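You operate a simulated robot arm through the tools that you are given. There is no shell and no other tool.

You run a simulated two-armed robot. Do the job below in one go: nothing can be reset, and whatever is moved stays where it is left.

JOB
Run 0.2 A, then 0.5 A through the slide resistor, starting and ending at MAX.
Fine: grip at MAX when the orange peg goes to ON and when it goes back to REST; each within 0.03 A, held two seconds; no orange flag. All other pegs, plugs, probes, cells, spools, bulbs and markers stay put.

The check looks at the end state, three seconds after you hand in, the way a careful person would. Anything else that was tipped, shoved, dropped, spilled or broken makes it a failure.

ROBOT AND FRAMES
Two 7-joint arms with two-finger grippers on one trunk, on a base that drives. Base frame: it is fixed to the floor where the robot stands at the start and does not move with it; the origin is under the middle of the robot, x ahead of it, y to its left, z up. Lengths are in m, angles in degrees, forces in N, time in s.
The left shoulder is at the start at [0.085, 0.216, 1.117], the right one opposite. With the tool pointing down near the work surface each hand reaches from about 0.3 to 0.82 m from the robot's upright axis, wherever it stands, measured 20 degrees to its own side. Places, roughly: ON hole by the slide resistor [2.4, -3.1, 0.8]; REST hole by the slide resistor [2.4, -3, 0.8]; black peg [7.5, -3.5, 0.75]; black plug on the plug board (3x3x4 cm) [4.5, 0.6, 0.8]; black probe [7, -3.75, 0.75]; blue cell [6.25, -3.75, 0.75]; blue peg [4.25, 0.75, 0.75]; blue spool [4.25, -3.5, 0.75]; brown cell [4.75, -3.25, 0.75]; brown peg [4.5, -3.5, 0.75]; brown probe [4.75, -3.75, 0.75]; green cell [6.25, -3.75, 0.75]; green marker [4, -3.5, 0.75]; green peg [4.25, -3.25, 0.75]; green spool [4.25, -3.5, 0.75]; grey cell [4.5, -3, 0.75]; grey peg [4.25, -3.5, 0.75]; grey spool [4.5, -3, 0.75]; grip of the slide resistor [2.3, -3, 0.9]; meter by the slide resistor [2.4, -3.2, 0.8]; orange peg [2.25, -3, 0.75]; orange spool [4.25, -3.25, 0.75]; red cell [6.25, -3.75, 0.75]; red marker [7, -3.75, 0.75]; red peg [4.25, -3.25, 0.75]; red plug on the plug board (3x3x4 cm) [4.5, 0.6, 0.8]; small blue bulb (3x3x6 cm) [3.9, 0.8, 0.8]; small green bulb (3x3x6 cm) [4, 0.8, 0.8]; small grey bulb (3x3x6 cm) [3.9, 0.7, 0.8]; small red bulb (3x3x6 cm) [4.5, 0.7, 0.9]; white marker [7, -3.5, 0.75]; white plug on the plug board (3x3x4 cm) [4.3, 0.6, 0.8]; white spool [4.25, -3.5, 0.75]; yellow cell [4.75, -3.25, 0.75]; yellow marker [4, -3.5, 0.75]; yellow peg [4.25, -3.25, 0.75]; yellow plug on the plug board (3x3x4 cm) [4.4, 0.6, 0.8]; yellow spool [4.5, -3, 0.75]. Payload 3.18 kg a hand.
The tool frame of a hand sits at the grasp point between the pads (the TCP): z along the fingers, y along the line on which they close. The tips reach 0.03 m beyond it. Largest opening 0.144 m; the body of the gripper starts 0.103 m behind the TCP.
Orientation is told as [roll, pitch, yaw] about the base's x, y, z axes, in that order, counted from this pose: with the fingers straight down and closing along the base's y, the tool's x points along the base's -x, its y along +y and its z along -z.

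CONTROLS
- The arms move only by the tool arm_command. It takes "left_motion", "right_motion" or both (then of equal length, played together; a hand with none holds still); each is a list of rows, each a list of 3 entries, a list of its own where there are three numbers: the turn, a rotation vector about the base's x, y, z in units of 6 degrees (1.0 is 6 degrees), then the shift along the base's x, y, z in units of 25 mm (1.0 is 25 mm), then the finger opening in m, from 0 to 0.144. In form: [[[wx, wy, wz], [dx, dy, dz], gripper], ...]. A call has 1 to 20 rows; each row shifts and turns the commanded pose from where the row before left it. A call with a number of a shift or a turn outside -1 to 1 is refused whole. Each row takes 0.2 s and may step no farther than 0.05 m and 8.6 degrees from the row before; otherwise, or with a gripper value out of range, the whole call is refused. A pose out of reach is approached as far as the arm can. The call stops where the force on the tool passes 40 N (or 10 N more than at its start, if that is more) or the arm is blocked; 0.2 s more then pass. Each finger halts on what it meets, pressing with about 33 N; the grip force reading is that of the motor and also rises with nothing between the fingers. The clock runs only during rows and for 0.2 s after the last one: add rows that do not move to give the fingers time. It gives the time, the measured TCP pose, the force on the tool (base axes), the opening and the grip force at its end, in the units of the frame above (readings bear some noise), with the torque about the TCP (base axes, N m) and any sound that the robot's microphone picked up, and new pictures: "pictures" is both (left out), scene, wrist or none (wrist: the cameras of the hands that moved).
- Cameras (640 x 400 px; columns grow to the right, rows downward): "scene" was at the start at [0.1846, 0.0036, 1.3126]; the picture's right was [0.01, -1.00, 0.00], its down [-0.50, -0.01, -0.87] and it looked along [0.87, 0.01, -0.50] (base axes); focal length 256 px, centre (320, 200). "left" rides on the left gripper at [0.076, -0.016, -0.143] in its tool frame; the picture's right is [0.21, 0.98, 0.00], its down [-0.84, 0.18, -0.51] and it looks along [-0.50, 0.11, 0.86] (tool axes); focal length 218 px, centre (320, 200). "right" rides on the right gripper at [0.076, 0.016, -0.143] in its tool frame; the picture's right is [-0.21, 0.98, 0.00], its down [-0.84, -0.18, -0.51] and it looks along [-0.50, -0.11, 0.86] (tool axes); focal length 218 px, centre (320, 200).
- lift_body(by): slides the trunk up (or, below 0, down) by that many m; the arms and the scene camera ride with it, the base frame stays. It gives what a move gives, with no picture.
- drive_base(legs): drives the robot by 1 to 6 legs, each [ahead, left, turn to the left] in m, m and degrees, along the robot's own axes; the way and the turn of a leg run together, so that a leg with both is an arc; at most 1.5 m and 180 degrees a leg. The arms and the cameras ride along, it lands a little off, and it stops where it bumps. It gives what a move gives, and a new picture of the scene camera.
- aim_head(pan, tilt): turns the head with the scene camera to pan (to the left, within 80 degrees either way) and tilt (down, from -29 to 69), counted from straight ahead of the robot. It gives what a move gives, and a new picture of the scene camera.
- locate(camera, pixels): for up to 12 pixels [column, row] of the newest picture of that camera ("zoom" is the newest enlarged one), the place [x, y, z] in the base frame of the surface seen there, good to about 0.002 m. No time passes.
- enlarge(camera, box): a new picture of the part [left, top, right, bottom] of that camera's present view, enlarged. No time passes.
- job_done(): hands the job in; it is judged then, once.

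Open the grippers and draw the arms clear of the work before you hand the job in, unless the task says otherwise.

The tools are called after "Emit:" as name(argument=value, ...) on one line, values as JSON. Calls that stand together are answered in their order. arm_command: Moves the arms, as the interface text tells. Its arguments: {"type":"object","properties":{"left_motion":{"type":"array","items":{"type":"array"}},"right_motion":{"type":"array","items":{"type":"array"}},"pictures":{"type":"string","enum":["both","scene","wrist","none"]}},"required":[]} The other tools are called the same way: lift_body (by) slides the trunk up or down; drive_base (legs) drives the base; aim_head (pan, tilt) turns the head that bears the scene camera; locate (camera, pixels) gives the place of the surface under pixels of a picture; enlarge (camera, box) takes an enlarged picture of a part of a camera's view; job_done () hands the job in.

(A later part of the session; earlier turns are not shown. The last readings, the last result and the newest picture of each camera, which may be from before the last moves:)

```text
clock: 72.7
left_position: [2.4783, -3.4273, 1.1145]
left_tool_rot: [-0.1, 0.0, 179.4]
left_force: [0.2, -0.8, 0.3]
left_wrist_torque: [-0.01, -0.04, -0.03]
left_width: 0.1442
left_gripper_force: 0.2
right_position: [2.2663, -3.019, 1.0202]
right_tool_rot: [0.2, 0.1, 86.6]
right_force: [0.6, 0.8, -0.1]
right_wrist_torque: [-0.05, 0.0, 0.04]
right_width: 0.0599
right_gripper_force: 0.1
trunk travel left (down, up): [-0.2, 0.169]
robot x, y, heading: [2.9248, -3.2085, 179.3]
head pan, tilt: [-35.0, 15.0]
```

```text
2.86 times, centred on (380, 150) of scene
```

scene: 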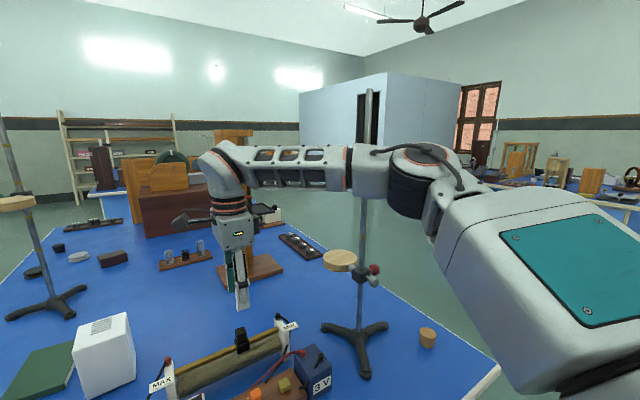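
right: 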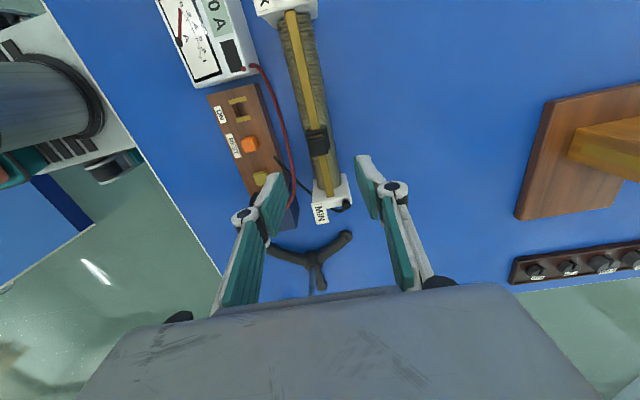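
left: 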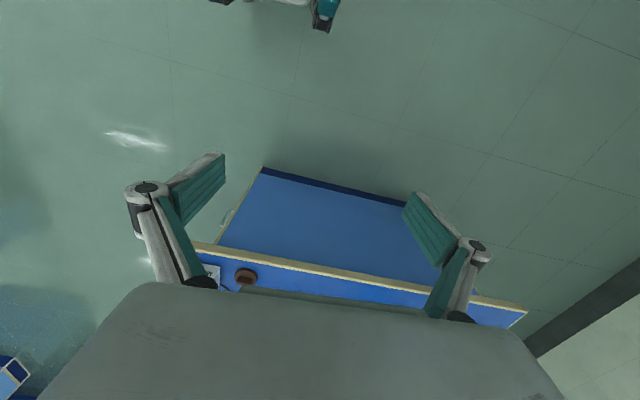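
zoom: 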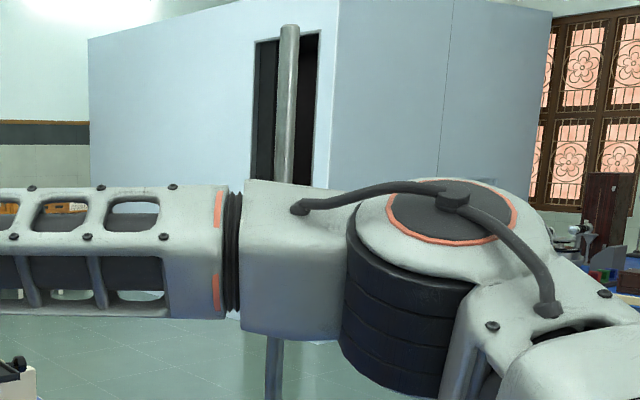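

The forearm clears the rod by roughly 7 cm, and the next moves take it away from the stand. I turn the head back and lower the hand so that the tips are just above the knob's top.

Emit:
aim_head(pan=0, tilt=40)

Emit:
arm_command(right_motion=[[[0, 0, 0], [0.04, 0, -0.75], 0.06], [[0, 0, 0], [0.04, 0, -0.75], 0.06], [[0, 0, 0], [0.04, 0, -0.75], 0.06], [[0, 0, 0], [0, 0, 0], 0.06], [[0, 0, 0], [0, 0, 0], 0.06]])

Emit:
enlarge(camera="scene", box=[305, 115, 505, 255])

Emit:
enlarge(camera="right", box=[180, 80, 440, 250])

```text
clock: 73.7
left_position: [2.4785, -3.4275, 1.1135]
left_tool_rot: [0.0, 0.0, 179.3]
left_force: [0.1, 0.1, -0.1]
left_wrist_torque: [0.0, -0.02, -0.01]
left_width: 0.1439
left_gripper_force: 0.1
right_position: [2.2662, -3.0196, 1.0202]
right_tool_rot: [0.1, 0.1, 86.6]
right_force: [-0.2, 1.1, 0.0]
right_wrist_torque: [-0.03, -0.01, -0.01]
right_width: 0.0601
right_gripper_force: 0.1
trunk travel left (down, up): [-0.2, 0.169]
robot x, y, heading: [2.9202, -3.2108, 179.3]
head pan, tilt: [0.0, 40.0]
```

scene: 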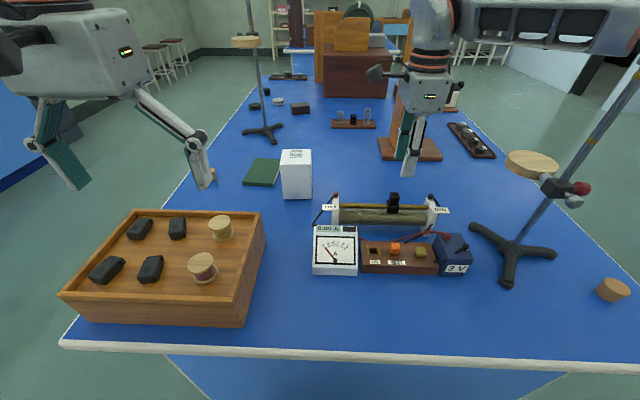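

```text
clock: 74.9
left_position: [2.4787, -3.4253, 1.1139]
left_tool_rot: [0.0, 0.0, 179.4]
left_force: [-0.8, 0.4, -0.3]
left_wrist_torque: [0.02, 0.01, -0.01]
left_width: 0.1439
left_gripper_force: 0.1
right_position: [2.2688, -3.0215, 0.9654]
right_tool_rot: [0.0, 0.0, 86.6]
right_force: [0.6, -0.2, 0.5]
right_wrist_torque: [-0.01, -0.02, -0.02]
right_width: 0.0599
right_gripper_force: 0.0
trunk travel left (down, up): [-0.2, 0.169]
robot x, y, heading: [2.924, -3.207, 179.2]
head pan, tilt: [0.0, 40.0]
```

scene: 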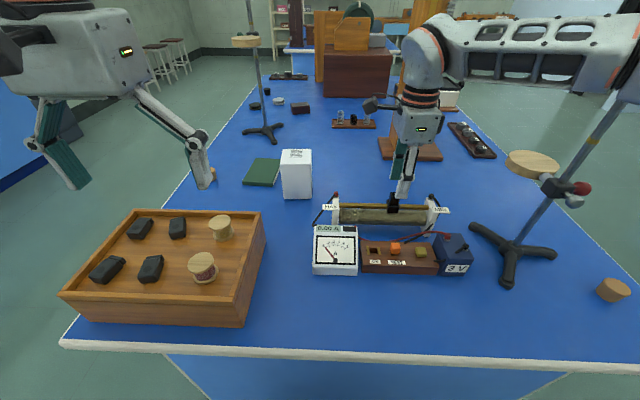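
right: 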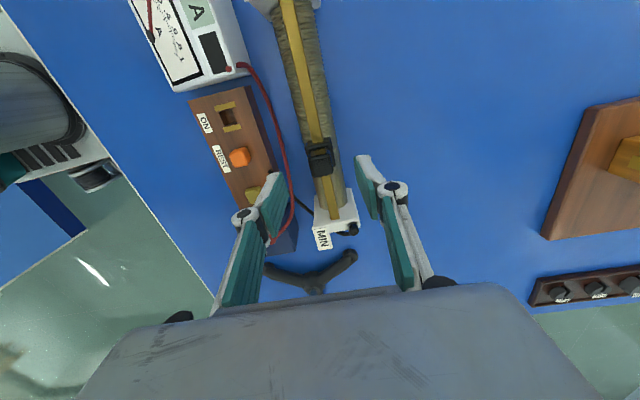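

```text
2.86 times, centred on (405, 185) of scene
```

zoom: 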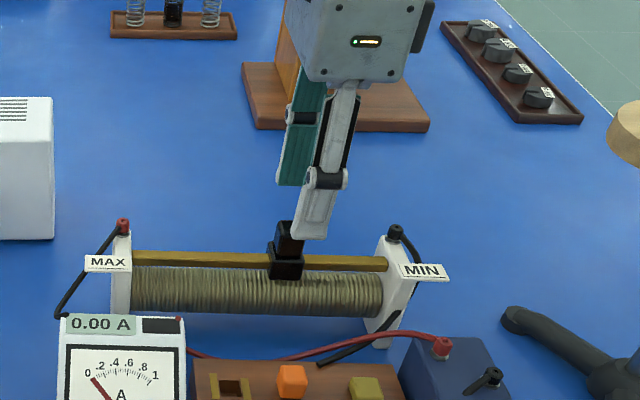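

```text
2.35 times, centred on (310, 165) of right
```

zoom: 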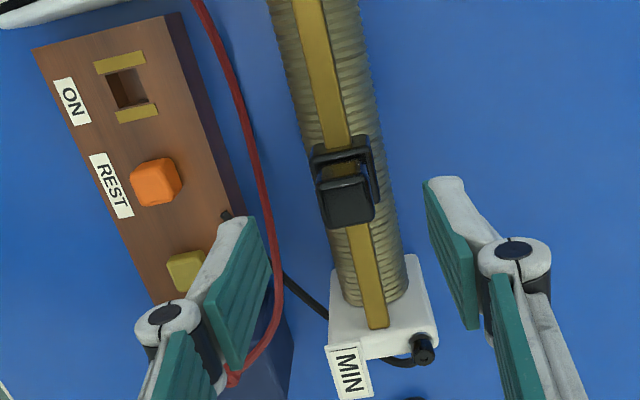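

The tips straddle the knob in the view. I locate the finger tips and the knob in this wrist zoom to check centring.

Emit:
locate(camera="zoom", pixels=[[348, 203], [330, 205], [366, 198], [340, 185], [350, 225], [243, 222], [262, 222], [440, 182], [460, 182], [428, 190], [266, 245], [436, 215]])

```text
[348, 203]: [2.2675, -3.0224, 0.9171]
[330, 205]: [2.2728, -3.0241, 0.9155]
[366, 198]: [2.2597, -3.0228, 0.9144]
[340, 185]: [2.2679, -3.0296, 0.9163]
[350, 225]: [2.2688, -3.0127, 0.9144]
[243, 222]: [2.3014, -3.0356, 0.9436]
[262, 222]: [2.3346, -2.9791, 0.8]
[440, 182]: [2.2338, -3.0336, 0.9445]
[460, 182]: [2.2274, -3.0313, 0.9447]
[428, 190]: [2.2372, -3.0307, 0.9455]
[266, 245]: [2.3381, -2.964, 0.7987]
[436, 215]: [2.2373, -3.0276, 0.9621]
```

Knob centre is (2.2675,-3.0215) and the fingers are centred at x≈2.2685. I lower 40 mm (with +1.5 mm in y) and close on the knob.

Emit:
arm_command(right_motion=[[[0, 0, 0], [0, 0.06, -0.8], 0.06], [[0, 0, 0], [0, 0, -0.8], 0.06], [[0, 0, 0], [0, 0, 0], 0.06], [[0, 0, 0], [0, 0, 0], 0.04], [[0, 0, 0], [0, 0, 0], 0.03], [[0, 0, 0], [0, 0, 0], 0.02], [[0, 0, 0], [0, 0, 0], 0.012], [[0, 0, 0], [0, 0, 0], 0.012]])

Emit:
enlarge(camera="scene", box=[305, 145, 465, 245])

```text
clock: 76.7
left_position: [2.4775, -3.4263, 1.1145]
left_tool_rot: [0.0, 0.0, 179.4]
left_force: [0.8, 0.5, -0.5]
left_wrist_torque: [-0.01, 0.01, -0.01]
left_width: 0.144
left_gripper_force: 0.1
right_position: [2.2685, -3.0194, 0.9236]
right_tool_rot: [0.2, 0.0, 86.6]
right_force: [-11.6, 0.6, -0.9]
right_wrist_torque: [0.16, 0.38, 0.5]
right_width: 0.0219
right_gripper_force: 45.4
trunk travel left (down, up): [-0.2, 0.169]
robot x, y, heading: [2.9258, -3.2079, 179.2]
head pan, tilt: [0.0, 40.0]
```

scene: 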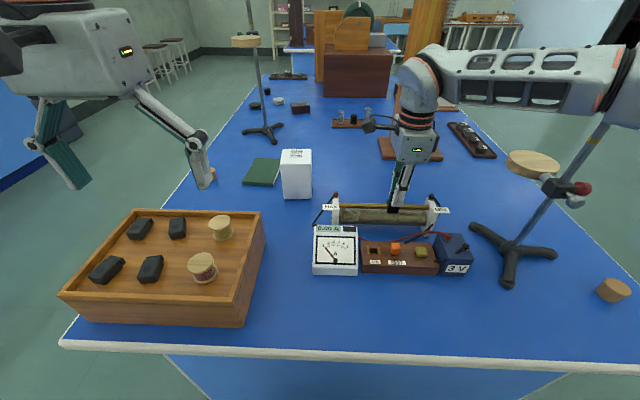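
right: 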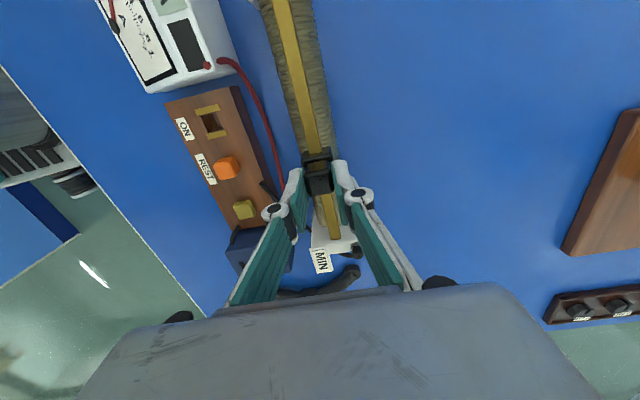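

```text
4.00 times, centred on (385, 195) of scene
```

zoom: 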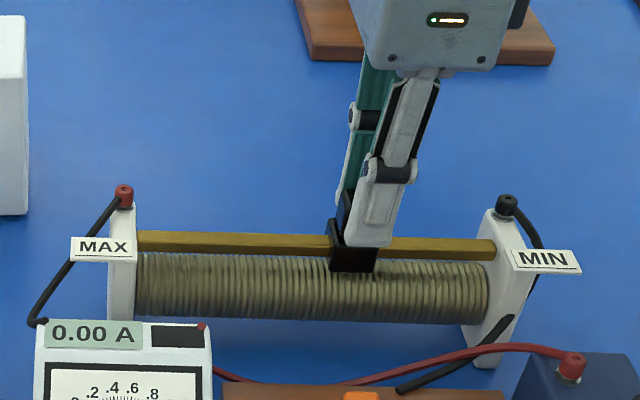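

The knob is gripped (width 0.022). I slide it along the rod direction (-0.06,-0.998) toward MAX by about 0.105 m and then read forces.

Emit:
arm_command(right_motion=[[[0, 0, 0], [-0.03, -0.25, 0], 0.012], [[0, 0, 0], [-0.03, -0.5, 0], 0.012], [[0, 0, 0], [-0.03, -0.5, 0], 0.012], [[0, 0, 0], [-0.03, -0.5, 0], 0.012], [[0, 0, 0], [-0.03, -0.5, 0], 0.012], [[0, 0, 0], [-0.03, -0.5, 0], 0.012], [[0, 0, 0], [-0.03, -0.5, 0], 0.012], [[0, 0, 0], [-0.03, -0.5, 0], 0.012], [[0, 0, 0], [-0.03, -0.45, 0], 0.012], [[0, 0, 0], [0, 0, 0], 0.012]])

Emit:
enlarge(camera="scene", box=[305, 165, 465, 265])

```text
clock: 78.9
left_position: [2.4766, -3.4261, 1.114]
left_tool_rot: [0.0, 0.0, 179.4]
left_force: [0.1, 0.6, 1.3]
left_wrist_torque: [0.0, -0.02, 0.03]
left_width: 0.144
left_gripper_force: 0.0
right_position: [2.2626, -3.1239, 0.9236]
right_tool_rot: [0.0, 0.0, 86.6]
right_force: [-16.9, 1.7, 2.9]
right_wrist_torque: [-0.18, 0.48, 0.5]
right_width: 0.0217
right_gripper_force: 44.8
trunk travel left (down, up): [-0.2, 0.169]
robot x, y, heading: [2.9216, -3.2114, 179.4]
head pan, tilt: [0.0, 40.0]
```

scene: 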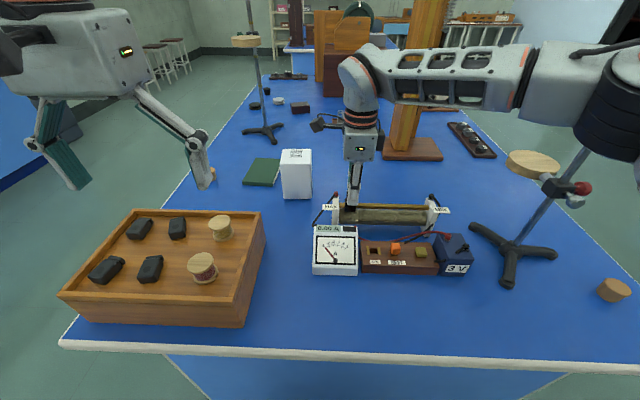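
right: 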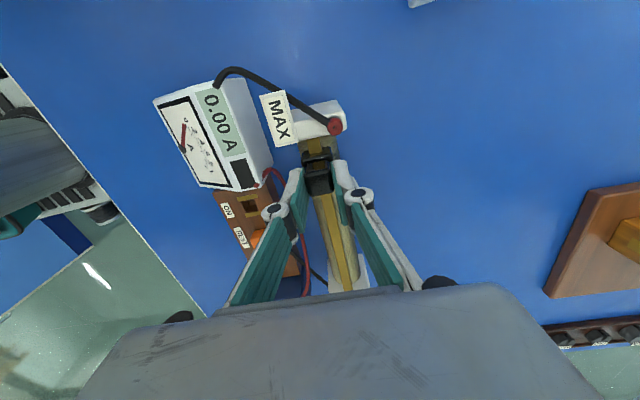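

```text
4.00 times, centred on (385, 215) of scene
```

zoom: 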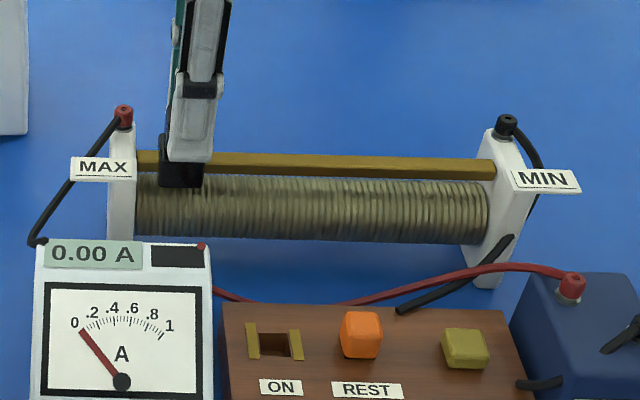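

There is about 16 mm left between the block (px 158) and the MAX post (px 137); x-force is -17 N so I shift slightly -x. I go on with small steps.

Emit:
arm_command(right_motion=[[[0, 0, 0], [-0.03, -0.15, 0], 0.012], [[0, 0, 0], [-0.03, -0.15, 0], 0.012], [[0, 0, 0], [-0.03, -0.15, 0], 0.012], [[0, 0, 0], [0, 0, 0], 0.012]], pictures="none")

Emit:
enlarge(camera="scene", box=[305, 180, 385, 230])

```text
clock: 79.9
left_position: [2.4777, -3.4262, 1.1134]
left_tool_rot: [0.0, -0.1, 179.2]
left_force: [0.1, 0.7, 0.0]
left_wrist_torque: [-0.01, -0.01, -0.02]
left_width: 0.1439
left_gripper_force: 0.1
right_position: [2.2634, -3.1308, 0.9251]
right_tool_rot: [0.0, 0.1, 86.4]
right_force: [-7.5, 14.1, 4.4]
right_wrist_torque: [0.3, 0.15, 0.61]
right_width: 0.0218
right_gripper_force: 44.9
trunk travel left (down, up): [-0.2, 0.169]
robot x, y, heading: [2.9226, -3.2076, 178.9]
head pan, tilt: [0.0, 40.0]
```

```text
8.00 times, centred on (345, 205) of scene
```

zoom: 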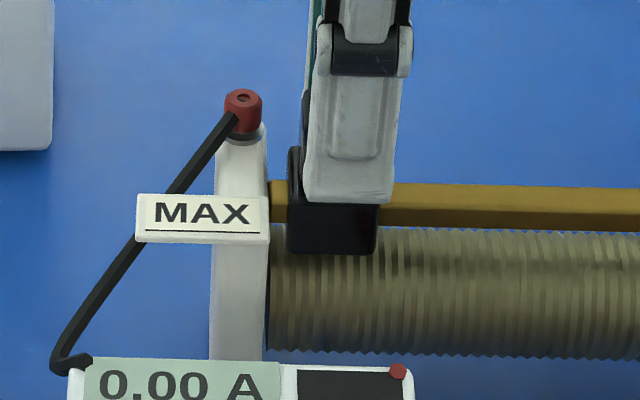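

The y-force is now +14 N with a small gap to the post left; perhaps the slide's own stop. I push a touch more to see if it still moves.

Emit:
arm_command(right_motion=[[[0, 0, 0], [-0.005, -0.08, 0], 0.012], [[0, 0, 0], [-0.005, -0.08, 0], 0.012], [[0, 0, 0], [0, 0, 0], 0.012]], pictures="none")

Emit:
enlarge(camera="scene", box=[305, 180, 385, 230])

```text
clock: 80.7
left_position: [2.4795, -3.4232, 1.1149]
left_tool_rot: [0.3, -0.2, 179.3]
left_force: [-0.4, -0.6, -0.1]
left_wrist_torque: [0.01, 0.0, -0.05]
left_width: 0.1441
left_gripper_force: 0.0
right_position: [2.2624, -3.1312, 0.9245]
right_tool_rot: [0.1, -0.1, 86.4]
right_force: [5.7, 37.3, 3.9]
right_wrist_torque: [1.04, -0.15, 0.96]
right_width: 0.0221
right_gripper_force: 45.1
trunk travel left (down, up): [-0.2, 0.169]
robot x, y, heading: [2.9258, -3.2088, 179.4]
head pan, tilt: [0.0, 40.0]
```

```text
8.00 times, centred on (345, 205) of scene
```

zoom: 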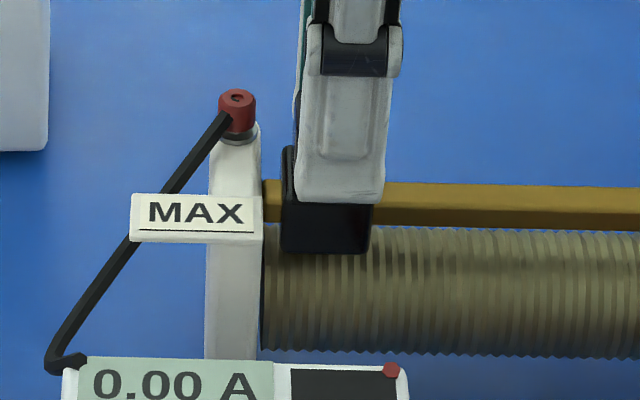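

The force rose to 37 N with no motion, so the grip sits on its MAX stop. I relieve the push, then check the force before letting go.

Emit:
arm_command(right_motion=[[[0, 0, 0], [0, 0.14, 0], 0.012], [[0, 0, 0], [0, 0.14, 0], 0.012], [[0, 0, 0], [0, 0, 0], 0.012], [[0, 0, 0], [0, 0, 0], 0.012]], pictures="none")

Emit:
enlarge(camera="scene", box=[305, 180, 385, 230])

```text
clock: 81.7
left_position: [2.4787, -3.4271, 1.1145]
left_tool_rot: [0.0, 0.0, 179.5]
left_force: [-0.3, 0.3, 0.0]
left_wrist_torque: [0.0, 0.04, 0.03]
left_width: 0.1438
left_gripper_force: 0.2
right_position: [2.2621, -3.1319, 0.9235]
right_tool_rot: [0.0, 0.2, 86.7]
right_force: [0.9, 11.3, 0.4]
right_wrist_torque: [0.53, 0.04, 0.26]
right_width: 0.0219
right_gripper_force: 44.9
trunk travel left (down, up): [-0.2, 0.169]
robot x, y, heading: [2.9251, -3.2057, 179.5]
head pan, tilt: [0.0, 40.0]
```

```text
8.00 times, centred on (345, 205) of scene
```

zoom: 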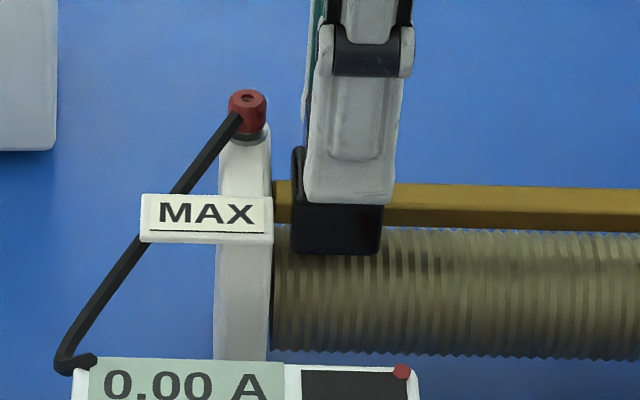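

Still at the stop with 11 N left. I relieve 1.5 mm more, open to 0.05, and lift straight up.

Emit:
arm_command(right_motion=[[[0, 0, 0], [0, 0.06, 0], 0.012], [[0, 0, 0], [0, 0, 0], 0.012], [[0, 0, 0], [0, 0, 0], 0.025], [[0, 0, 0], [0, 0, 0], 0.035], [[0, 0, 0], [0, 0, 0], 0.045], [[0, 0, 0], [0, 0, 0], 0.045], [[0, 0, 0], [0, 0, 0.4], 0.045], [[0, 0, 0], [0, 0, 0.8], 0.045], [[0, 0, 0], [0, 0, 0.9], 0.045], [[0, 0, 0], [0, 0, 0.9], 0.045], [[0, 0, 0], [0, 0, 0], 0.045]])

Emit:
enlarge(camera="scene", box=[305, 180, 465, 280])

```text
clock: 84.1
left_position: [2.4782, -3.4269, 1.1142]
left_tool_rot: [-0.1, -0.1, 179.4]
left_force: [-0.2, 0.8, -0.2]
left_wrist_torque: [0.0, -0.03, -0.02]
left_width: 0.1438
left_gripper_force: 0.0
right_position: [2.2637, -3.1286, 0.9992]
right_tool_rot: [0.0, 0.0, 86.7]
right_force: [0.0, 0.2, -0.6]
right_wrist_torque: [-0.02, -0.06, 0.05]
right_width: 0.0451
right_gripper_force: 0.0
trunk travel left (down, up): [-0.2, 0.169]
robot x, y, heading: [2.9252, -3.2083, 179.4]
head pan, tilt: [0.0, 40.0]
```

scene: 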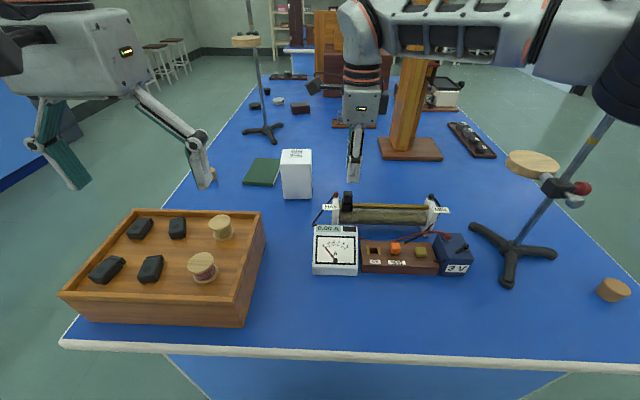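
right: 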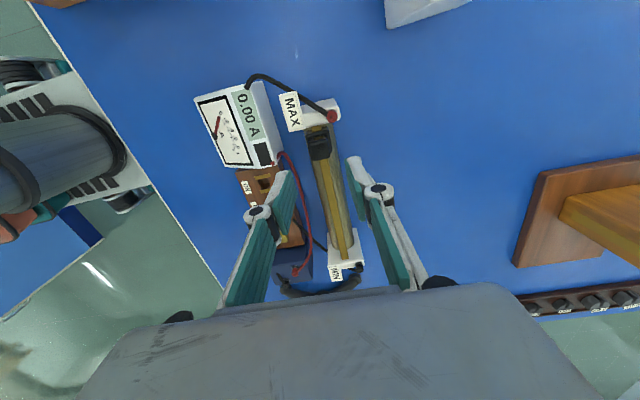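

```text
4.00 times, centred on (385, 230) of scene
```

zoom: 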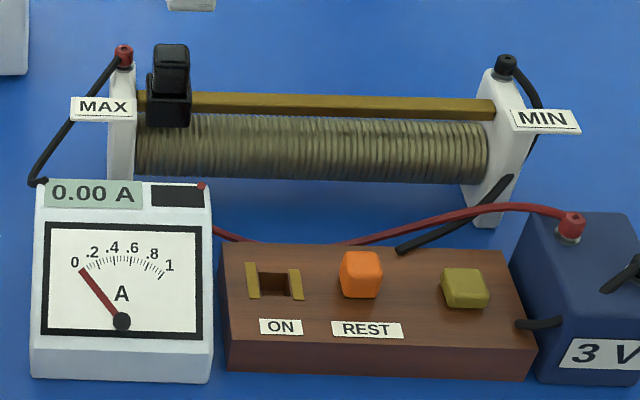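

The grip is at MAX and the hand is free at z 0.999. I locate the knob's and peg's present places to plan the next grasp.

Emit:
locate(camera="zoom", pixels=[[171, 56], [160, 56], [183, 56], [172, 75], [361, 258], [346, 262], [377, 262], [361, 285], [252, 280], [297, 282], [274, 290], [465, 280]])

Emit:
enlarge(camera="scene", box=[365, 225, 425, 265])

Emit:
enlarge(camera="right", box=[230, 130, 350, 250])

```text
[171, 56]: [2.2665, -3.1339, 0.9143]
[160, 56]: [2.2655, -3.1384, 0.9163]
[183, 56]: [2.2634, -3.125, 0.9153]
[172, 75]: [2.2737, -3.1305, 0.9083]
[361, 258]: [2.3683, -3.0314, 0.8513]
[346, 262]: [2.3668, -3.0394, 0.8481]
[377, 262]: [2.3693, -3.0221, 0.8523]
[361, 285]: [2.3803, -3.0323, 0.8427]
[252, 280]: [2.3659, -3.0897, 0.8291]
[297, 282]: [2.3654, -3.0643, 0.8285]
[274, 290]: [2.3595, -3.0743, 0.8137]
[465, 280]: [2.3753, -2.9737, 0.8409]
```

```text
10.00 times, centred on (395, 245) of scene
```

zoom: 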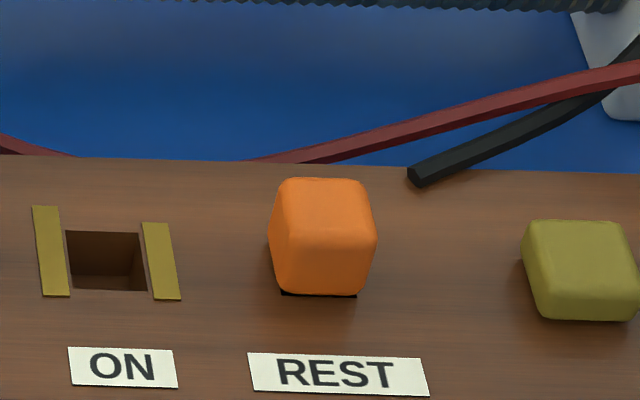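

```text
3.33 times, centred on (290, 190) of right
```

zoom: 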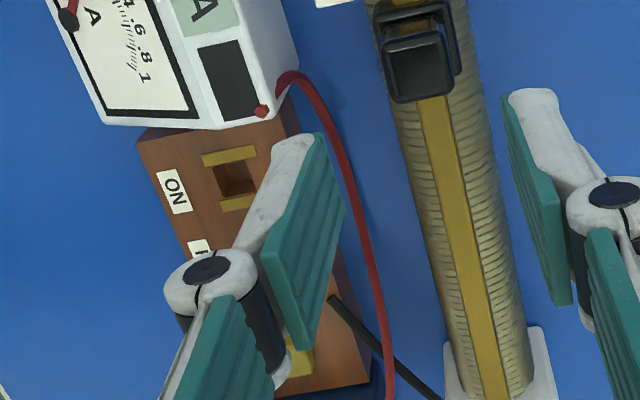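

I re-enlarge the peg board to measure the hole corners and peg edges exactly.

Emit:
enlarge(camera="scene", box=[365, 225, 425, 265])

Emit:
locate(camera="zoom", pixels=[[64, 231], [139, 229], [73, 293], [150, 293], [50, 252], [160, 262], [282, 300], [357, 300], [285, 190], [360, 190], [278, 225], [372, 230]])

Emit:
locate(camera="zoom", pixels=[[320, 180], [320, 205], [320, 225], [320, 240], [320, 260], [320, 285], [320, 292], [300, 285], [345, 285], [293, 292], [352, 292], [250, 240]])

```text
10.00 times, centred on (395, 245) of scene
```

zoom: 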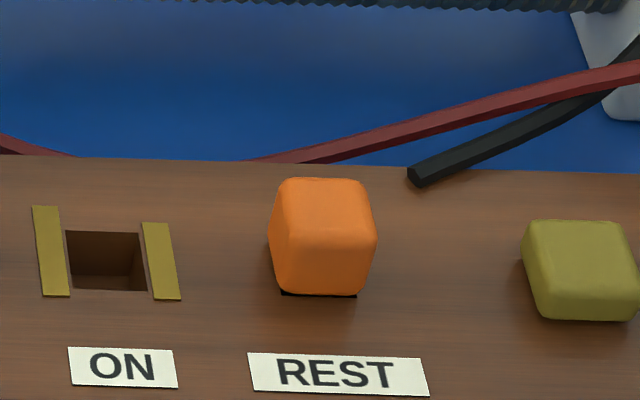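

```text
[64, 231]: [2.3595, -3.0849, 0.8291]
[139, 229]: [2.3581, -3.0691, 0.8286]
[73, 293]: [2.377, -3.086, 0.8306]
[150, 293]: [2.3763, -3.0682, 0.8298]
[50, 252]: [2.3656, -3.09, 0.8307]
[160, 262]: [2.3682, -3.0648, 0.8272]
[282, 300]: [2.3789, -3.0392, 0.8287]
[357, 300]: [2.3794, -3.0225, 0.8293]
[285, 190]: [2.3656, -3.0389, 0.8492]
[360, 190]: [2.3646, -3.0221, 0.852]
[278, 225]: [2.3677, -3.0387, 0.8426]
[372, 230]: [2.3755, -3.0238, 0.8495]
```

```text
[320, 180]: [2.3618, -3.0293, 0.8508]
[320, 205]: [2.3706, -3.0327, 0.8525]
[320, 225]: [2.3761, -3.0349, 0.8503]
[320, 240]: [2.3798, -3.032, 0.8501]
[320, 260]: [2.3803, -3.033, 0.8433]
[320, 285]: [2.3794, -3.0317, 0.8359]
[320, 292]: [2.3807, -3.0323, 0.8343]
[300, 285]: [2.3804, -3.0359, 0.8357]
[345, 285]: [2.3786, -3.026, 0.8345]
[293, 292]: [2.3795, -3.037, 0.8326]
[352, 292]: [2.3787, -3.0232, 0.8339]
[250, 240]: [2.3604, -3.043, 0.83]
```

The peg cap centre is (2.3705,-3.031), cap z 0.832–0.852; the ON hole centre is (2.3675,-3.077). I move over the peg and stop with the tips at about z 0.90.

Emit:
arm_command(right_motion=[[[0, 0, 0], [0.5, 0.5, 0], 0.045], [[0, 0, 0], [0.94, 0.85, 0], 0.045], [[0, 0, 0], [0.94, 0.85, 0], 0.045], [[0, 0, 0], [0.94, 0.85, 0], 0.045], [[0, 0, 0], [0.94, 0.85, 0], 0.045], [[0, 0, 0], [0, 0, -0.9], 0.045], [[0, 0, 0], [0, 0, -0.9], 0.045], [[0, 0, 0], [0, 0, -0.9], 0.045], [[0, 0, 0], [0, 0, 0], 0.045], [[0, 0, 0], [0, 0, 0], 0.045]])

Emit:
enlarge(camera="scene", box=[335, 185, 455, 265])

Emit:
enlarge(camera="right", box=[210, 80, 430, 240])

```text
clock: 86.3
left_position: [2.4778, -3.427, 1.1133]
left_tool_rot: [0.0, 0.0, 179.5]
left_force: [-0.6, -0.1, 0.1]
left_wrist_torque: [-0.01, 0.0, 0.04]
left_width: 0.1444
left_gripper_force: 0.1
right_position: [2.3689, -3.0342, 0.9324]
right_tool_rot: [0.0, -0.1, 86.6]
right_force: [-0.8, -0.3, -0.4]
right_wrist_torque: [0.0, -0.03, 0.06]
right_width: 0.0447
right_gripper_force: 0.2
trunk travel left (down, up): [-0.2, 0.169]
robot x, y, heading: [2.921, -3.2099, 179.1]
head pan, tilt: [0.0, 40.0]
```

scene: 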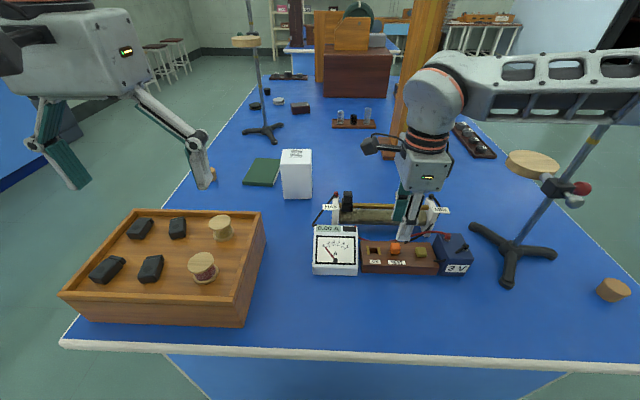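
right: 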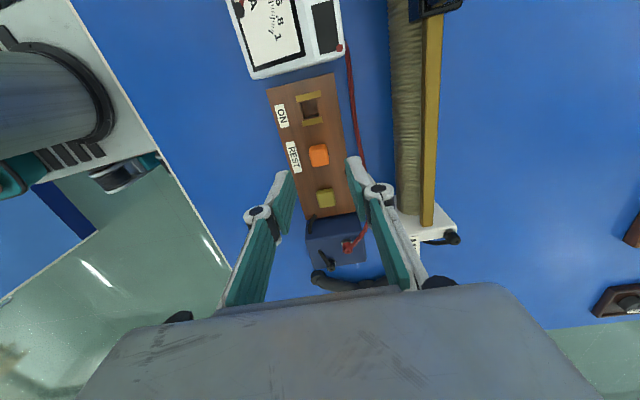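

```text
5.00 times, centred on (395, 225) of scene
```

zoom: 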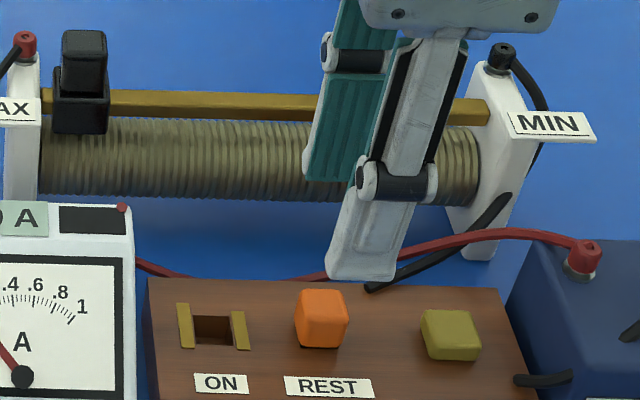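

```text
2.50 times, centred on (320, 160) of right
```

zoom: 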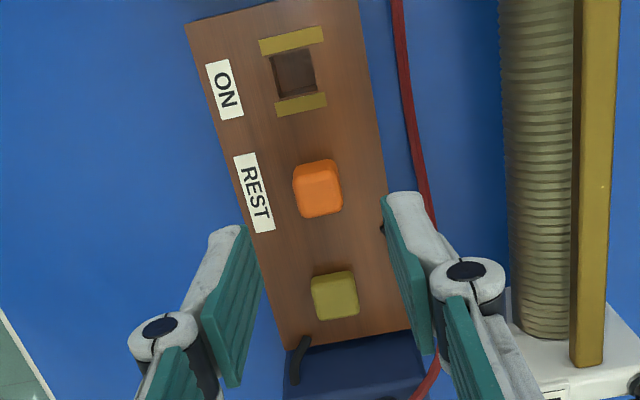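

The hand is above the peg. I locate finger tips and peg corners in this wrist zoom to check alignment.

Emit:
locate(camera="zoom", pixels=[[296, 175], [334, 170], [305, 213], [340, 208], [318, 190], [240, 228], [225, 232], [392, 198], [410, 195], [272, 62], [312, 55], [295, 74]])

```text
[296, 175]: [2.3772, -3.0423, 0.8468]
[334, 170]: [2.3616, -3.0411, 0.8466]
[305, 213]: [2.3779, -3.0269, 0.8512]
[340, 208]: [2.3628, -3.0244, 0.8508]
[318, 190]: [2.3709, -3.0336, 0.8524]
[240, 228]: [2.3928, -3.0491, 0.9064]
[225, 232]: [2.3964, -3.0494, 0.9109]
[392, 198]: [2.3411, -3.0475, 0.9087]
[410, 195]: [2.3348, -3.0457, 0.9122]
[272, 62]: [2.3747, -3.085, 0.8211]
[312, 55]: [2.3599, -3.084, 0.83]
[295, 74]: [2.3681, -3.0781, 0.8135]
```

Finger centre is at x≈2.367–2.369, and peg centre is about (2.370,-3.032). I shift +2 mm in x and y, lower by 68 mm, then close gently and read the forces.

Emit:
arm_command(right_motion=[[[0, 0, 0], [0.08, 0.08, -0.7], 0.045], [[0, 0, 0], [0, 0, -0.8], 0.045], [[0, 0, 0], [0, 0, -0.7], 0.045], [[0, 0, 0], [0, 0, -0.52], 0.045], [[0, 0, 0], [0, 0, 0], 0.045], [[0, 0, 0], [0, 0, 0], 0.035], [[0, 0, 0], [0, 0, 0], 0.025], [[0, 0, 0], [0, 0, 0], 0.015], [[0, 0, 0], [0, 0, 0], 0.01], [[0, 0, 0], [0, 0, 0], 0.01]])

Emit:
enlarge(camera="scene", box=[335, 195, 455, 275])

Emit:
enlarge(camera="right", box=[210, 80, 430, 240])

```text
clock: 88.5
left_position: [2.4786, -3.4271, 1.1139]
left_tool_rot: [0.0, 0.0, 179.4]
left_force: [-0.2, 0.1, -0.6]
left_wrist_torque: [0.01, 0.0, -0.01]
left_width: 0.1441
left_gripper_force: 0.0
right_position: [2.3711, -3.0307, 0.8627]
right_tool_rot: [0.2, 0.0, 86.7]
right_force: [-0.3, -0.3, 0.1]
right_wrist_torque: [0.0, -0.01, -0.01]
right_width: 0.0191
right_gripper_force: 33.0
trunk travel left (down, up): [-0.2, 0.169]
robot x, y, heading: [2.9243, -3.2116, 178.9]
head pan, tilt: [0.0, 40.0]
```

scene: 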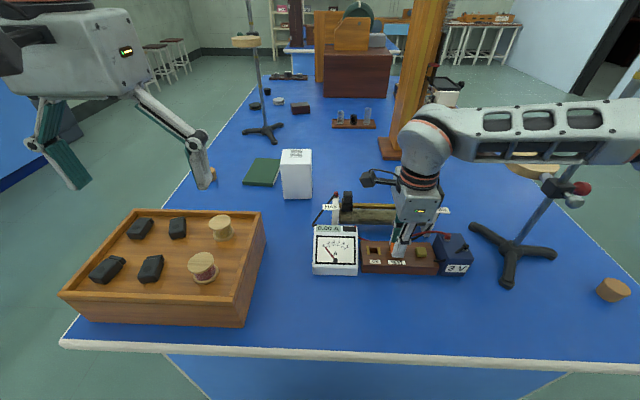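
right: 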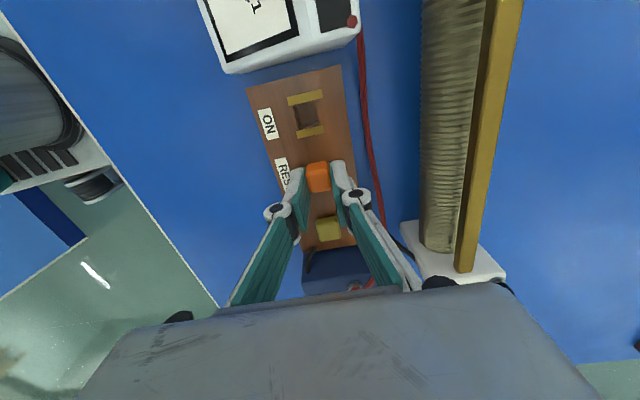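

```text
5.00 times, centred on (395, 235) of scene
```

zoom: 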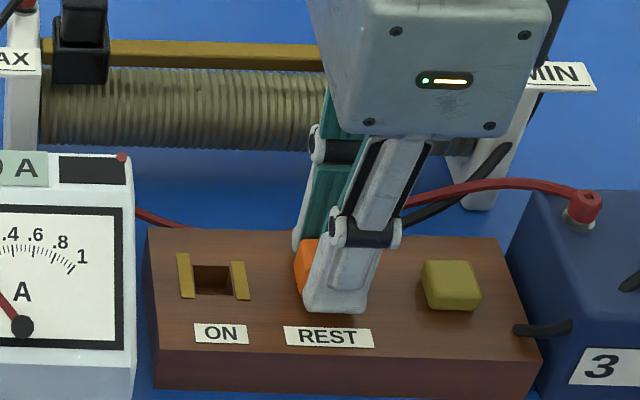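

```text
2.50 times, centred on (320, 160) of right
```

zoom: 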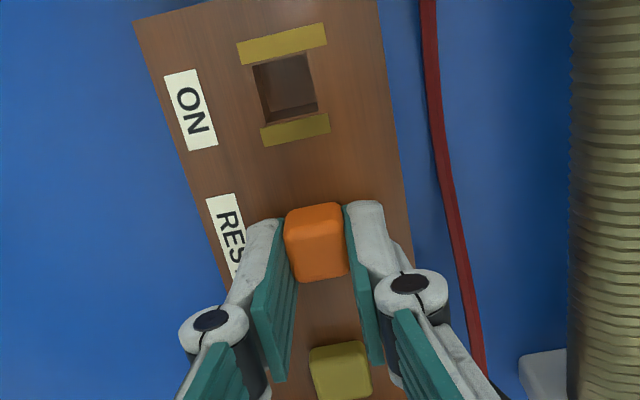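

The peg is gripped (width 0.019, no side force). I lift it 60 mm straight up and look.

Emit:
arm_command(right_motion=[[[0, 0, 0], [0, 0, 0.3], 0.01], [[0, 0, 0], [0, 0, 0.5], 0.01], [[0, 0, 0], [0, 0, 0.8], 0.01], [[0, 0, 0], [0, 0, 0.8], 0.01], [[0, 0, 0], [0, 0, 0], 0.01], [[0, 0, 0], [0, 0, 0], 0.01]])

Emit:
enlarge(camera="scene", box=[335, 185, 455, 265])

Emit:
enlarge(camera="right", box=[210, 80, 430, 240])

```text
clock: 89.9
left_position: [2.4788, -3.4269, 1.1141]
left_tool_rot: [0.0, 0.0, 179.4]
left_force: [-0.7, -0.6, 0.9]
left_wrist_torque: [0.01, 0.02, 0.0]
left_width: 0.1439
left_gripper_force: 0.1
right_position: [2.3725, -3.031, 0.9244]
right_tool_rot: [0.1, 0.0, 86.5]
right_force: [0.9, 0.5, -1.2]
right_wrist_torque: [-0.04, 0.0, 0.05]
right_width: 0.0103
right_gripper_force: 0.1
trunk travel left (down, up): [-0.2, 0.169]
robot x, y, heading: [2.9239, -3.21, 179.2]
head pan, tilt: [0.0, 40.0]
```

scene: 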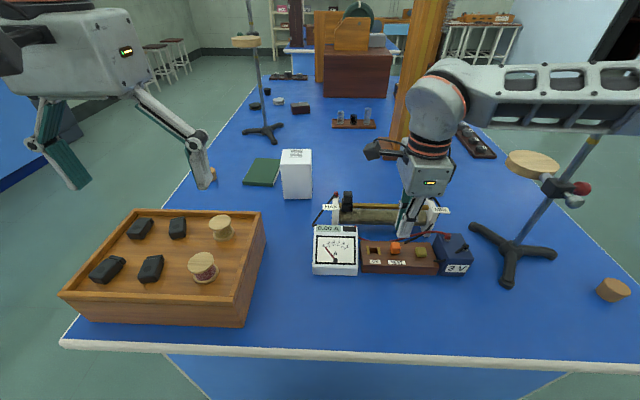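
right: 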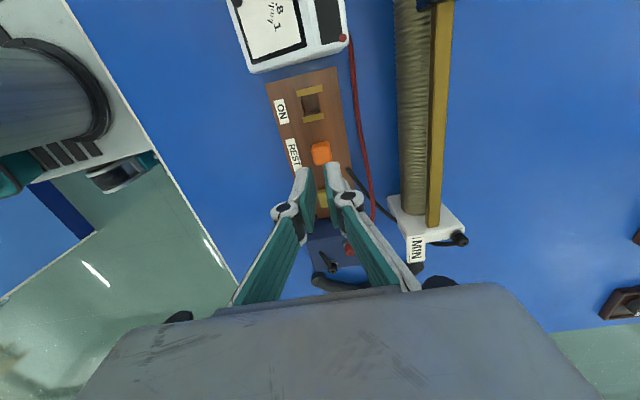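

```text
5.00 times, centred on (395, 225) of scene
```

zoom: 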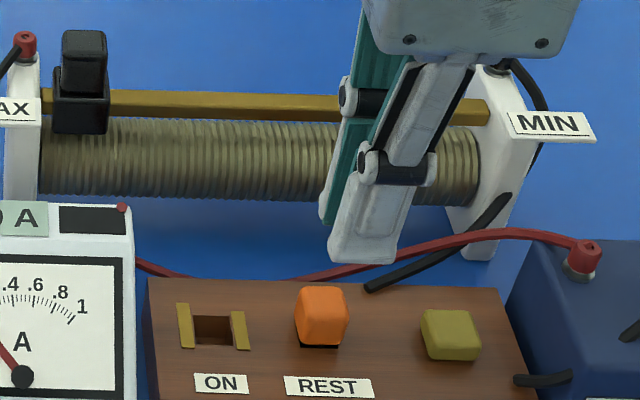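

```text
2.50 times, centred on (320, 160) of right
```

zoom: 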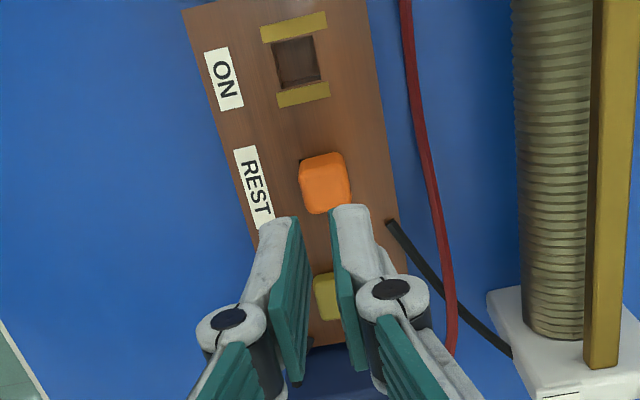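

The fingers slipped off the peg: it still stands at REST, perhaps slightly raised. I locate its top and edges to see what changed.

Emit:
enlarge(camera="scene", box=[365, 225, 425, 265])

Emit:
locate(camera="zoom", pixels=[[320, 180], [320, 195], [320, 210], [320, 225], [320, 250], [320, 270], [320, 280], [320, 288], [285, 210], [355, 210], [280, 200], [365, 200]])

```text
10.00 times, centred on (395, 245) of scene
```

zoom: 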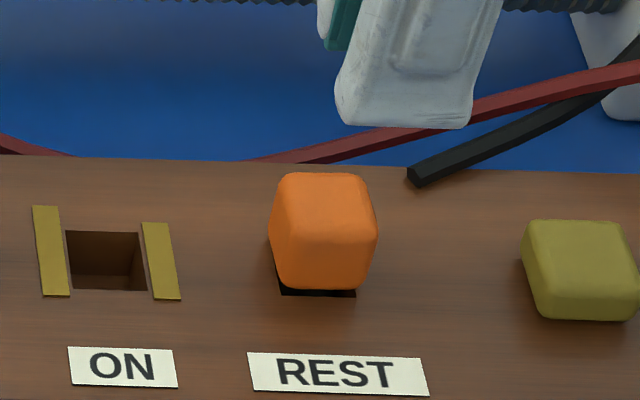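

```text
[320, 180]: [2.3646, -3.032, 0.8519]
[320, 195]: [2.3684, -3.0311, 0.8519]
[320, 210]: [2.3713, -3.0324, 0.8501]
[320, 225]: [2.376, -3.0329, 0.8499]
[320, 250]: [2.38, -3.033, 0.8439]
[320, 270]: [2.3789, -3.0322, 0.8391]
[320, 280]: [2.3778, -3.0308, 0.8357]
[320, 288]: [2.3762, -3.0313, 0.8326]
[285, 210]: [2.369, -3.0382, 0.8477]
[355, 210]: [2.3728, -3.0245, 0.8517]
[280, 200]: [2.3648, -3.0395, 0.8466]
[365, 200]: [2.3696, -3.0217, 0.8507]
```

The cap tapers downward (x 2.380 at z 0.844 to 2.376 at z 0.833), so the hold was weak. I go down again a little deeper, centre on the cap, and close with a zero target for the strongest squeeze.

Emit:
arm_command(right_motion=[[[0, 0, 0], [0, 0, 0], 0.035], [[0, 0, 0], [-0.04, -0.04, 0], 0.045], [[0, 0, 0], [0, 0, 0], 0.045], [[0, 0, 0], [0, 0, -0.8], 0.045], [[0, 0, 0], [0, 0, -0.8], 0.045], [[0, 0, 0], [0, 0, -0.5], 0.045], [[0, 0, 0], [0, 0, -0.4], 0.045], [[0, 0, 0], [0, 0, 0], 0.045], [[0, 0, 0], [0, 0, 0], 0.03], [[0, 0, 0], [0, 0, 0], 0.02], [[0, 0, 0], [0, 0, 0], 0.0], [[0, 0, 0], [0, 0, 0], 0.0], [[0, 0, 0], [0, 0, 0], 0.0]])

Emit:
enlarge(camera="right", box=[250, 120, 390, 220])

Emit:
enlarge(camera="scene", box=[365, 225, 425, 265])

```text
clock: 92.7
left_position: [2.4773, -3.4278, 1.1141]
left_tool_rot: [0.0, 0.2, 179.3]
left_force: [-0.1, 0.3, 0.1]
left_wrist_torque: [0.0, 0.0, 0.02]
left_width: 0.1441
left_gripper_force: 0.0
right_position: [2.3717, -3.0321, 0.8614]
right_tool_rot: [0.1, 0.0, 86.6]
right_force: [0.7, 0.2, -0.5]
right_wrist_torque: [0.0, -0.03, 0.02]
right_width: 0.0187
right_gripper_force: 33.4
trunk travel left (down, up): [-0.2, 0.169]
robot x, y, heading: [2.9238, -3.2069, 179.2]
head pan, tilt: [0.0, 40.0]
```

scene: 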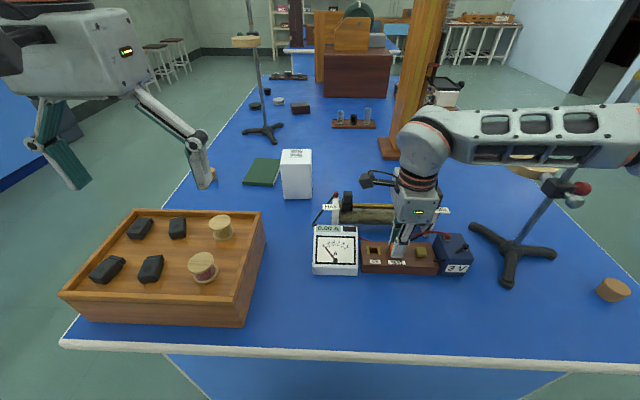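
right: 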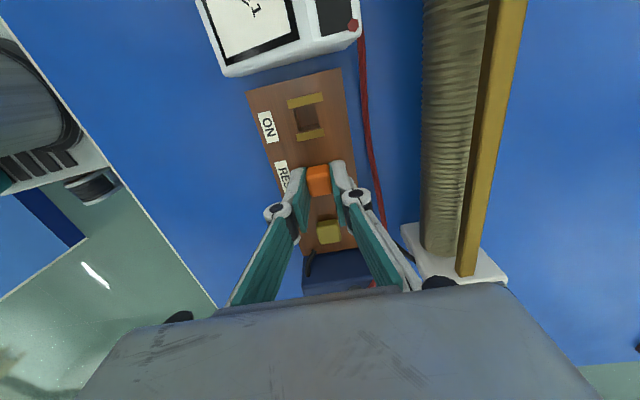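

```text
4.00 times, centred on (320, 170) of right
```

zoom: 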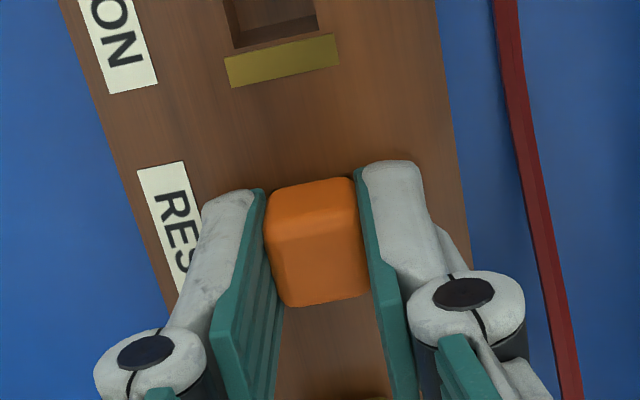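

```text
10.00 times, centred on (395, 245) of scene
```

zoom: 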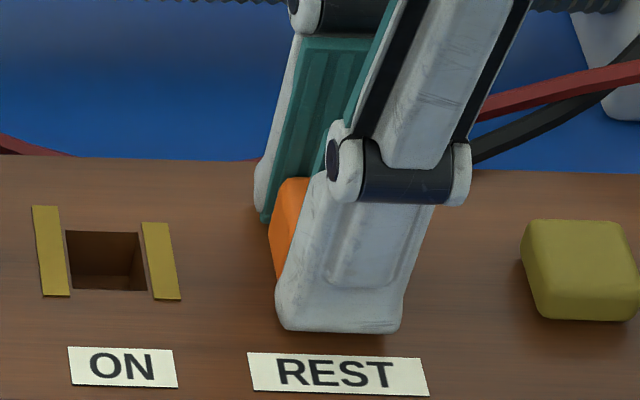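

The pads hold the cap over its full depth. I lift slowly by 10 mm and check whether the width and grip hold.

Emit:
arm_command(right_motion=[[[0, 0, 0], [0, 0, 0.05], 0.0], [[0, 0, 0], [0, 0, 0.05], 0.0], [[0, 0, 0], [0, 0, 0.05], 0.0], [[0, 0, 0], [0, 0, 0.05], 0.0]], pictures="none")

Emit:
enlarge(camera="scene", box=[365, 225, 425, 265])

Emit:
enlarge(camera="right", box=[250, 120, 390, 220])

```text
clock: 93.7
left_position: [2.4785, -3.4261, 1.1135]
left_tool_rot: [0.1, 0.1, 179.4]
left_force: [-0.5, -0.5, 1.8]
left_wrist_torque: [-0.02, 0.01, -0.05]
left_width: 0.1439
left_gripper_force: 0.0
right_position: [2.3706, -3.0311, 0.8666]
right_tool_rot: [0.2, -0.1, 86.6]
right_force: [-0.3, 0.0, -1.2]
right_wrist_torque: [0.0, 0.01, 0.01]
right_width: 0.0191
right_gripper_force: 32.7
trunk travel left (down, up): [-0.2, 0.169]
robot x, y, heading: [2.9287, -3.2095, 179.5]
head pan, tilt: [0.0, 40.0]
```

```text
10.00 times, centred on (395, 245) of scene
```

zoom: 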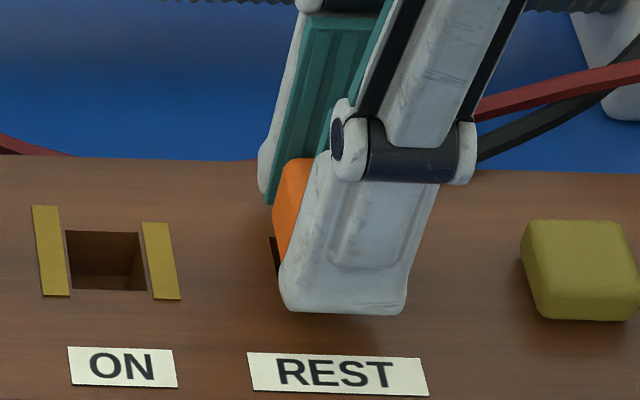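

```text
4.00 times, centred on (320, 170) of right
```

zoom: 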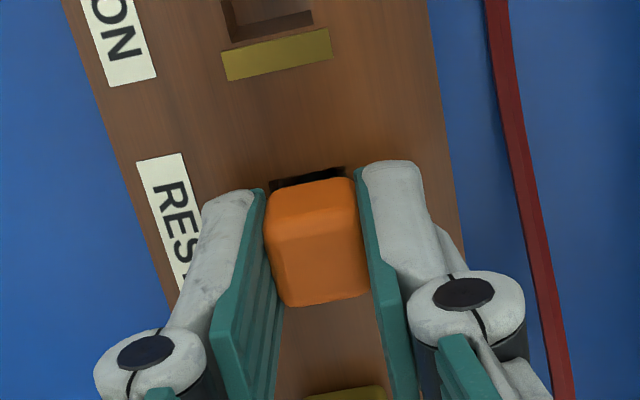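

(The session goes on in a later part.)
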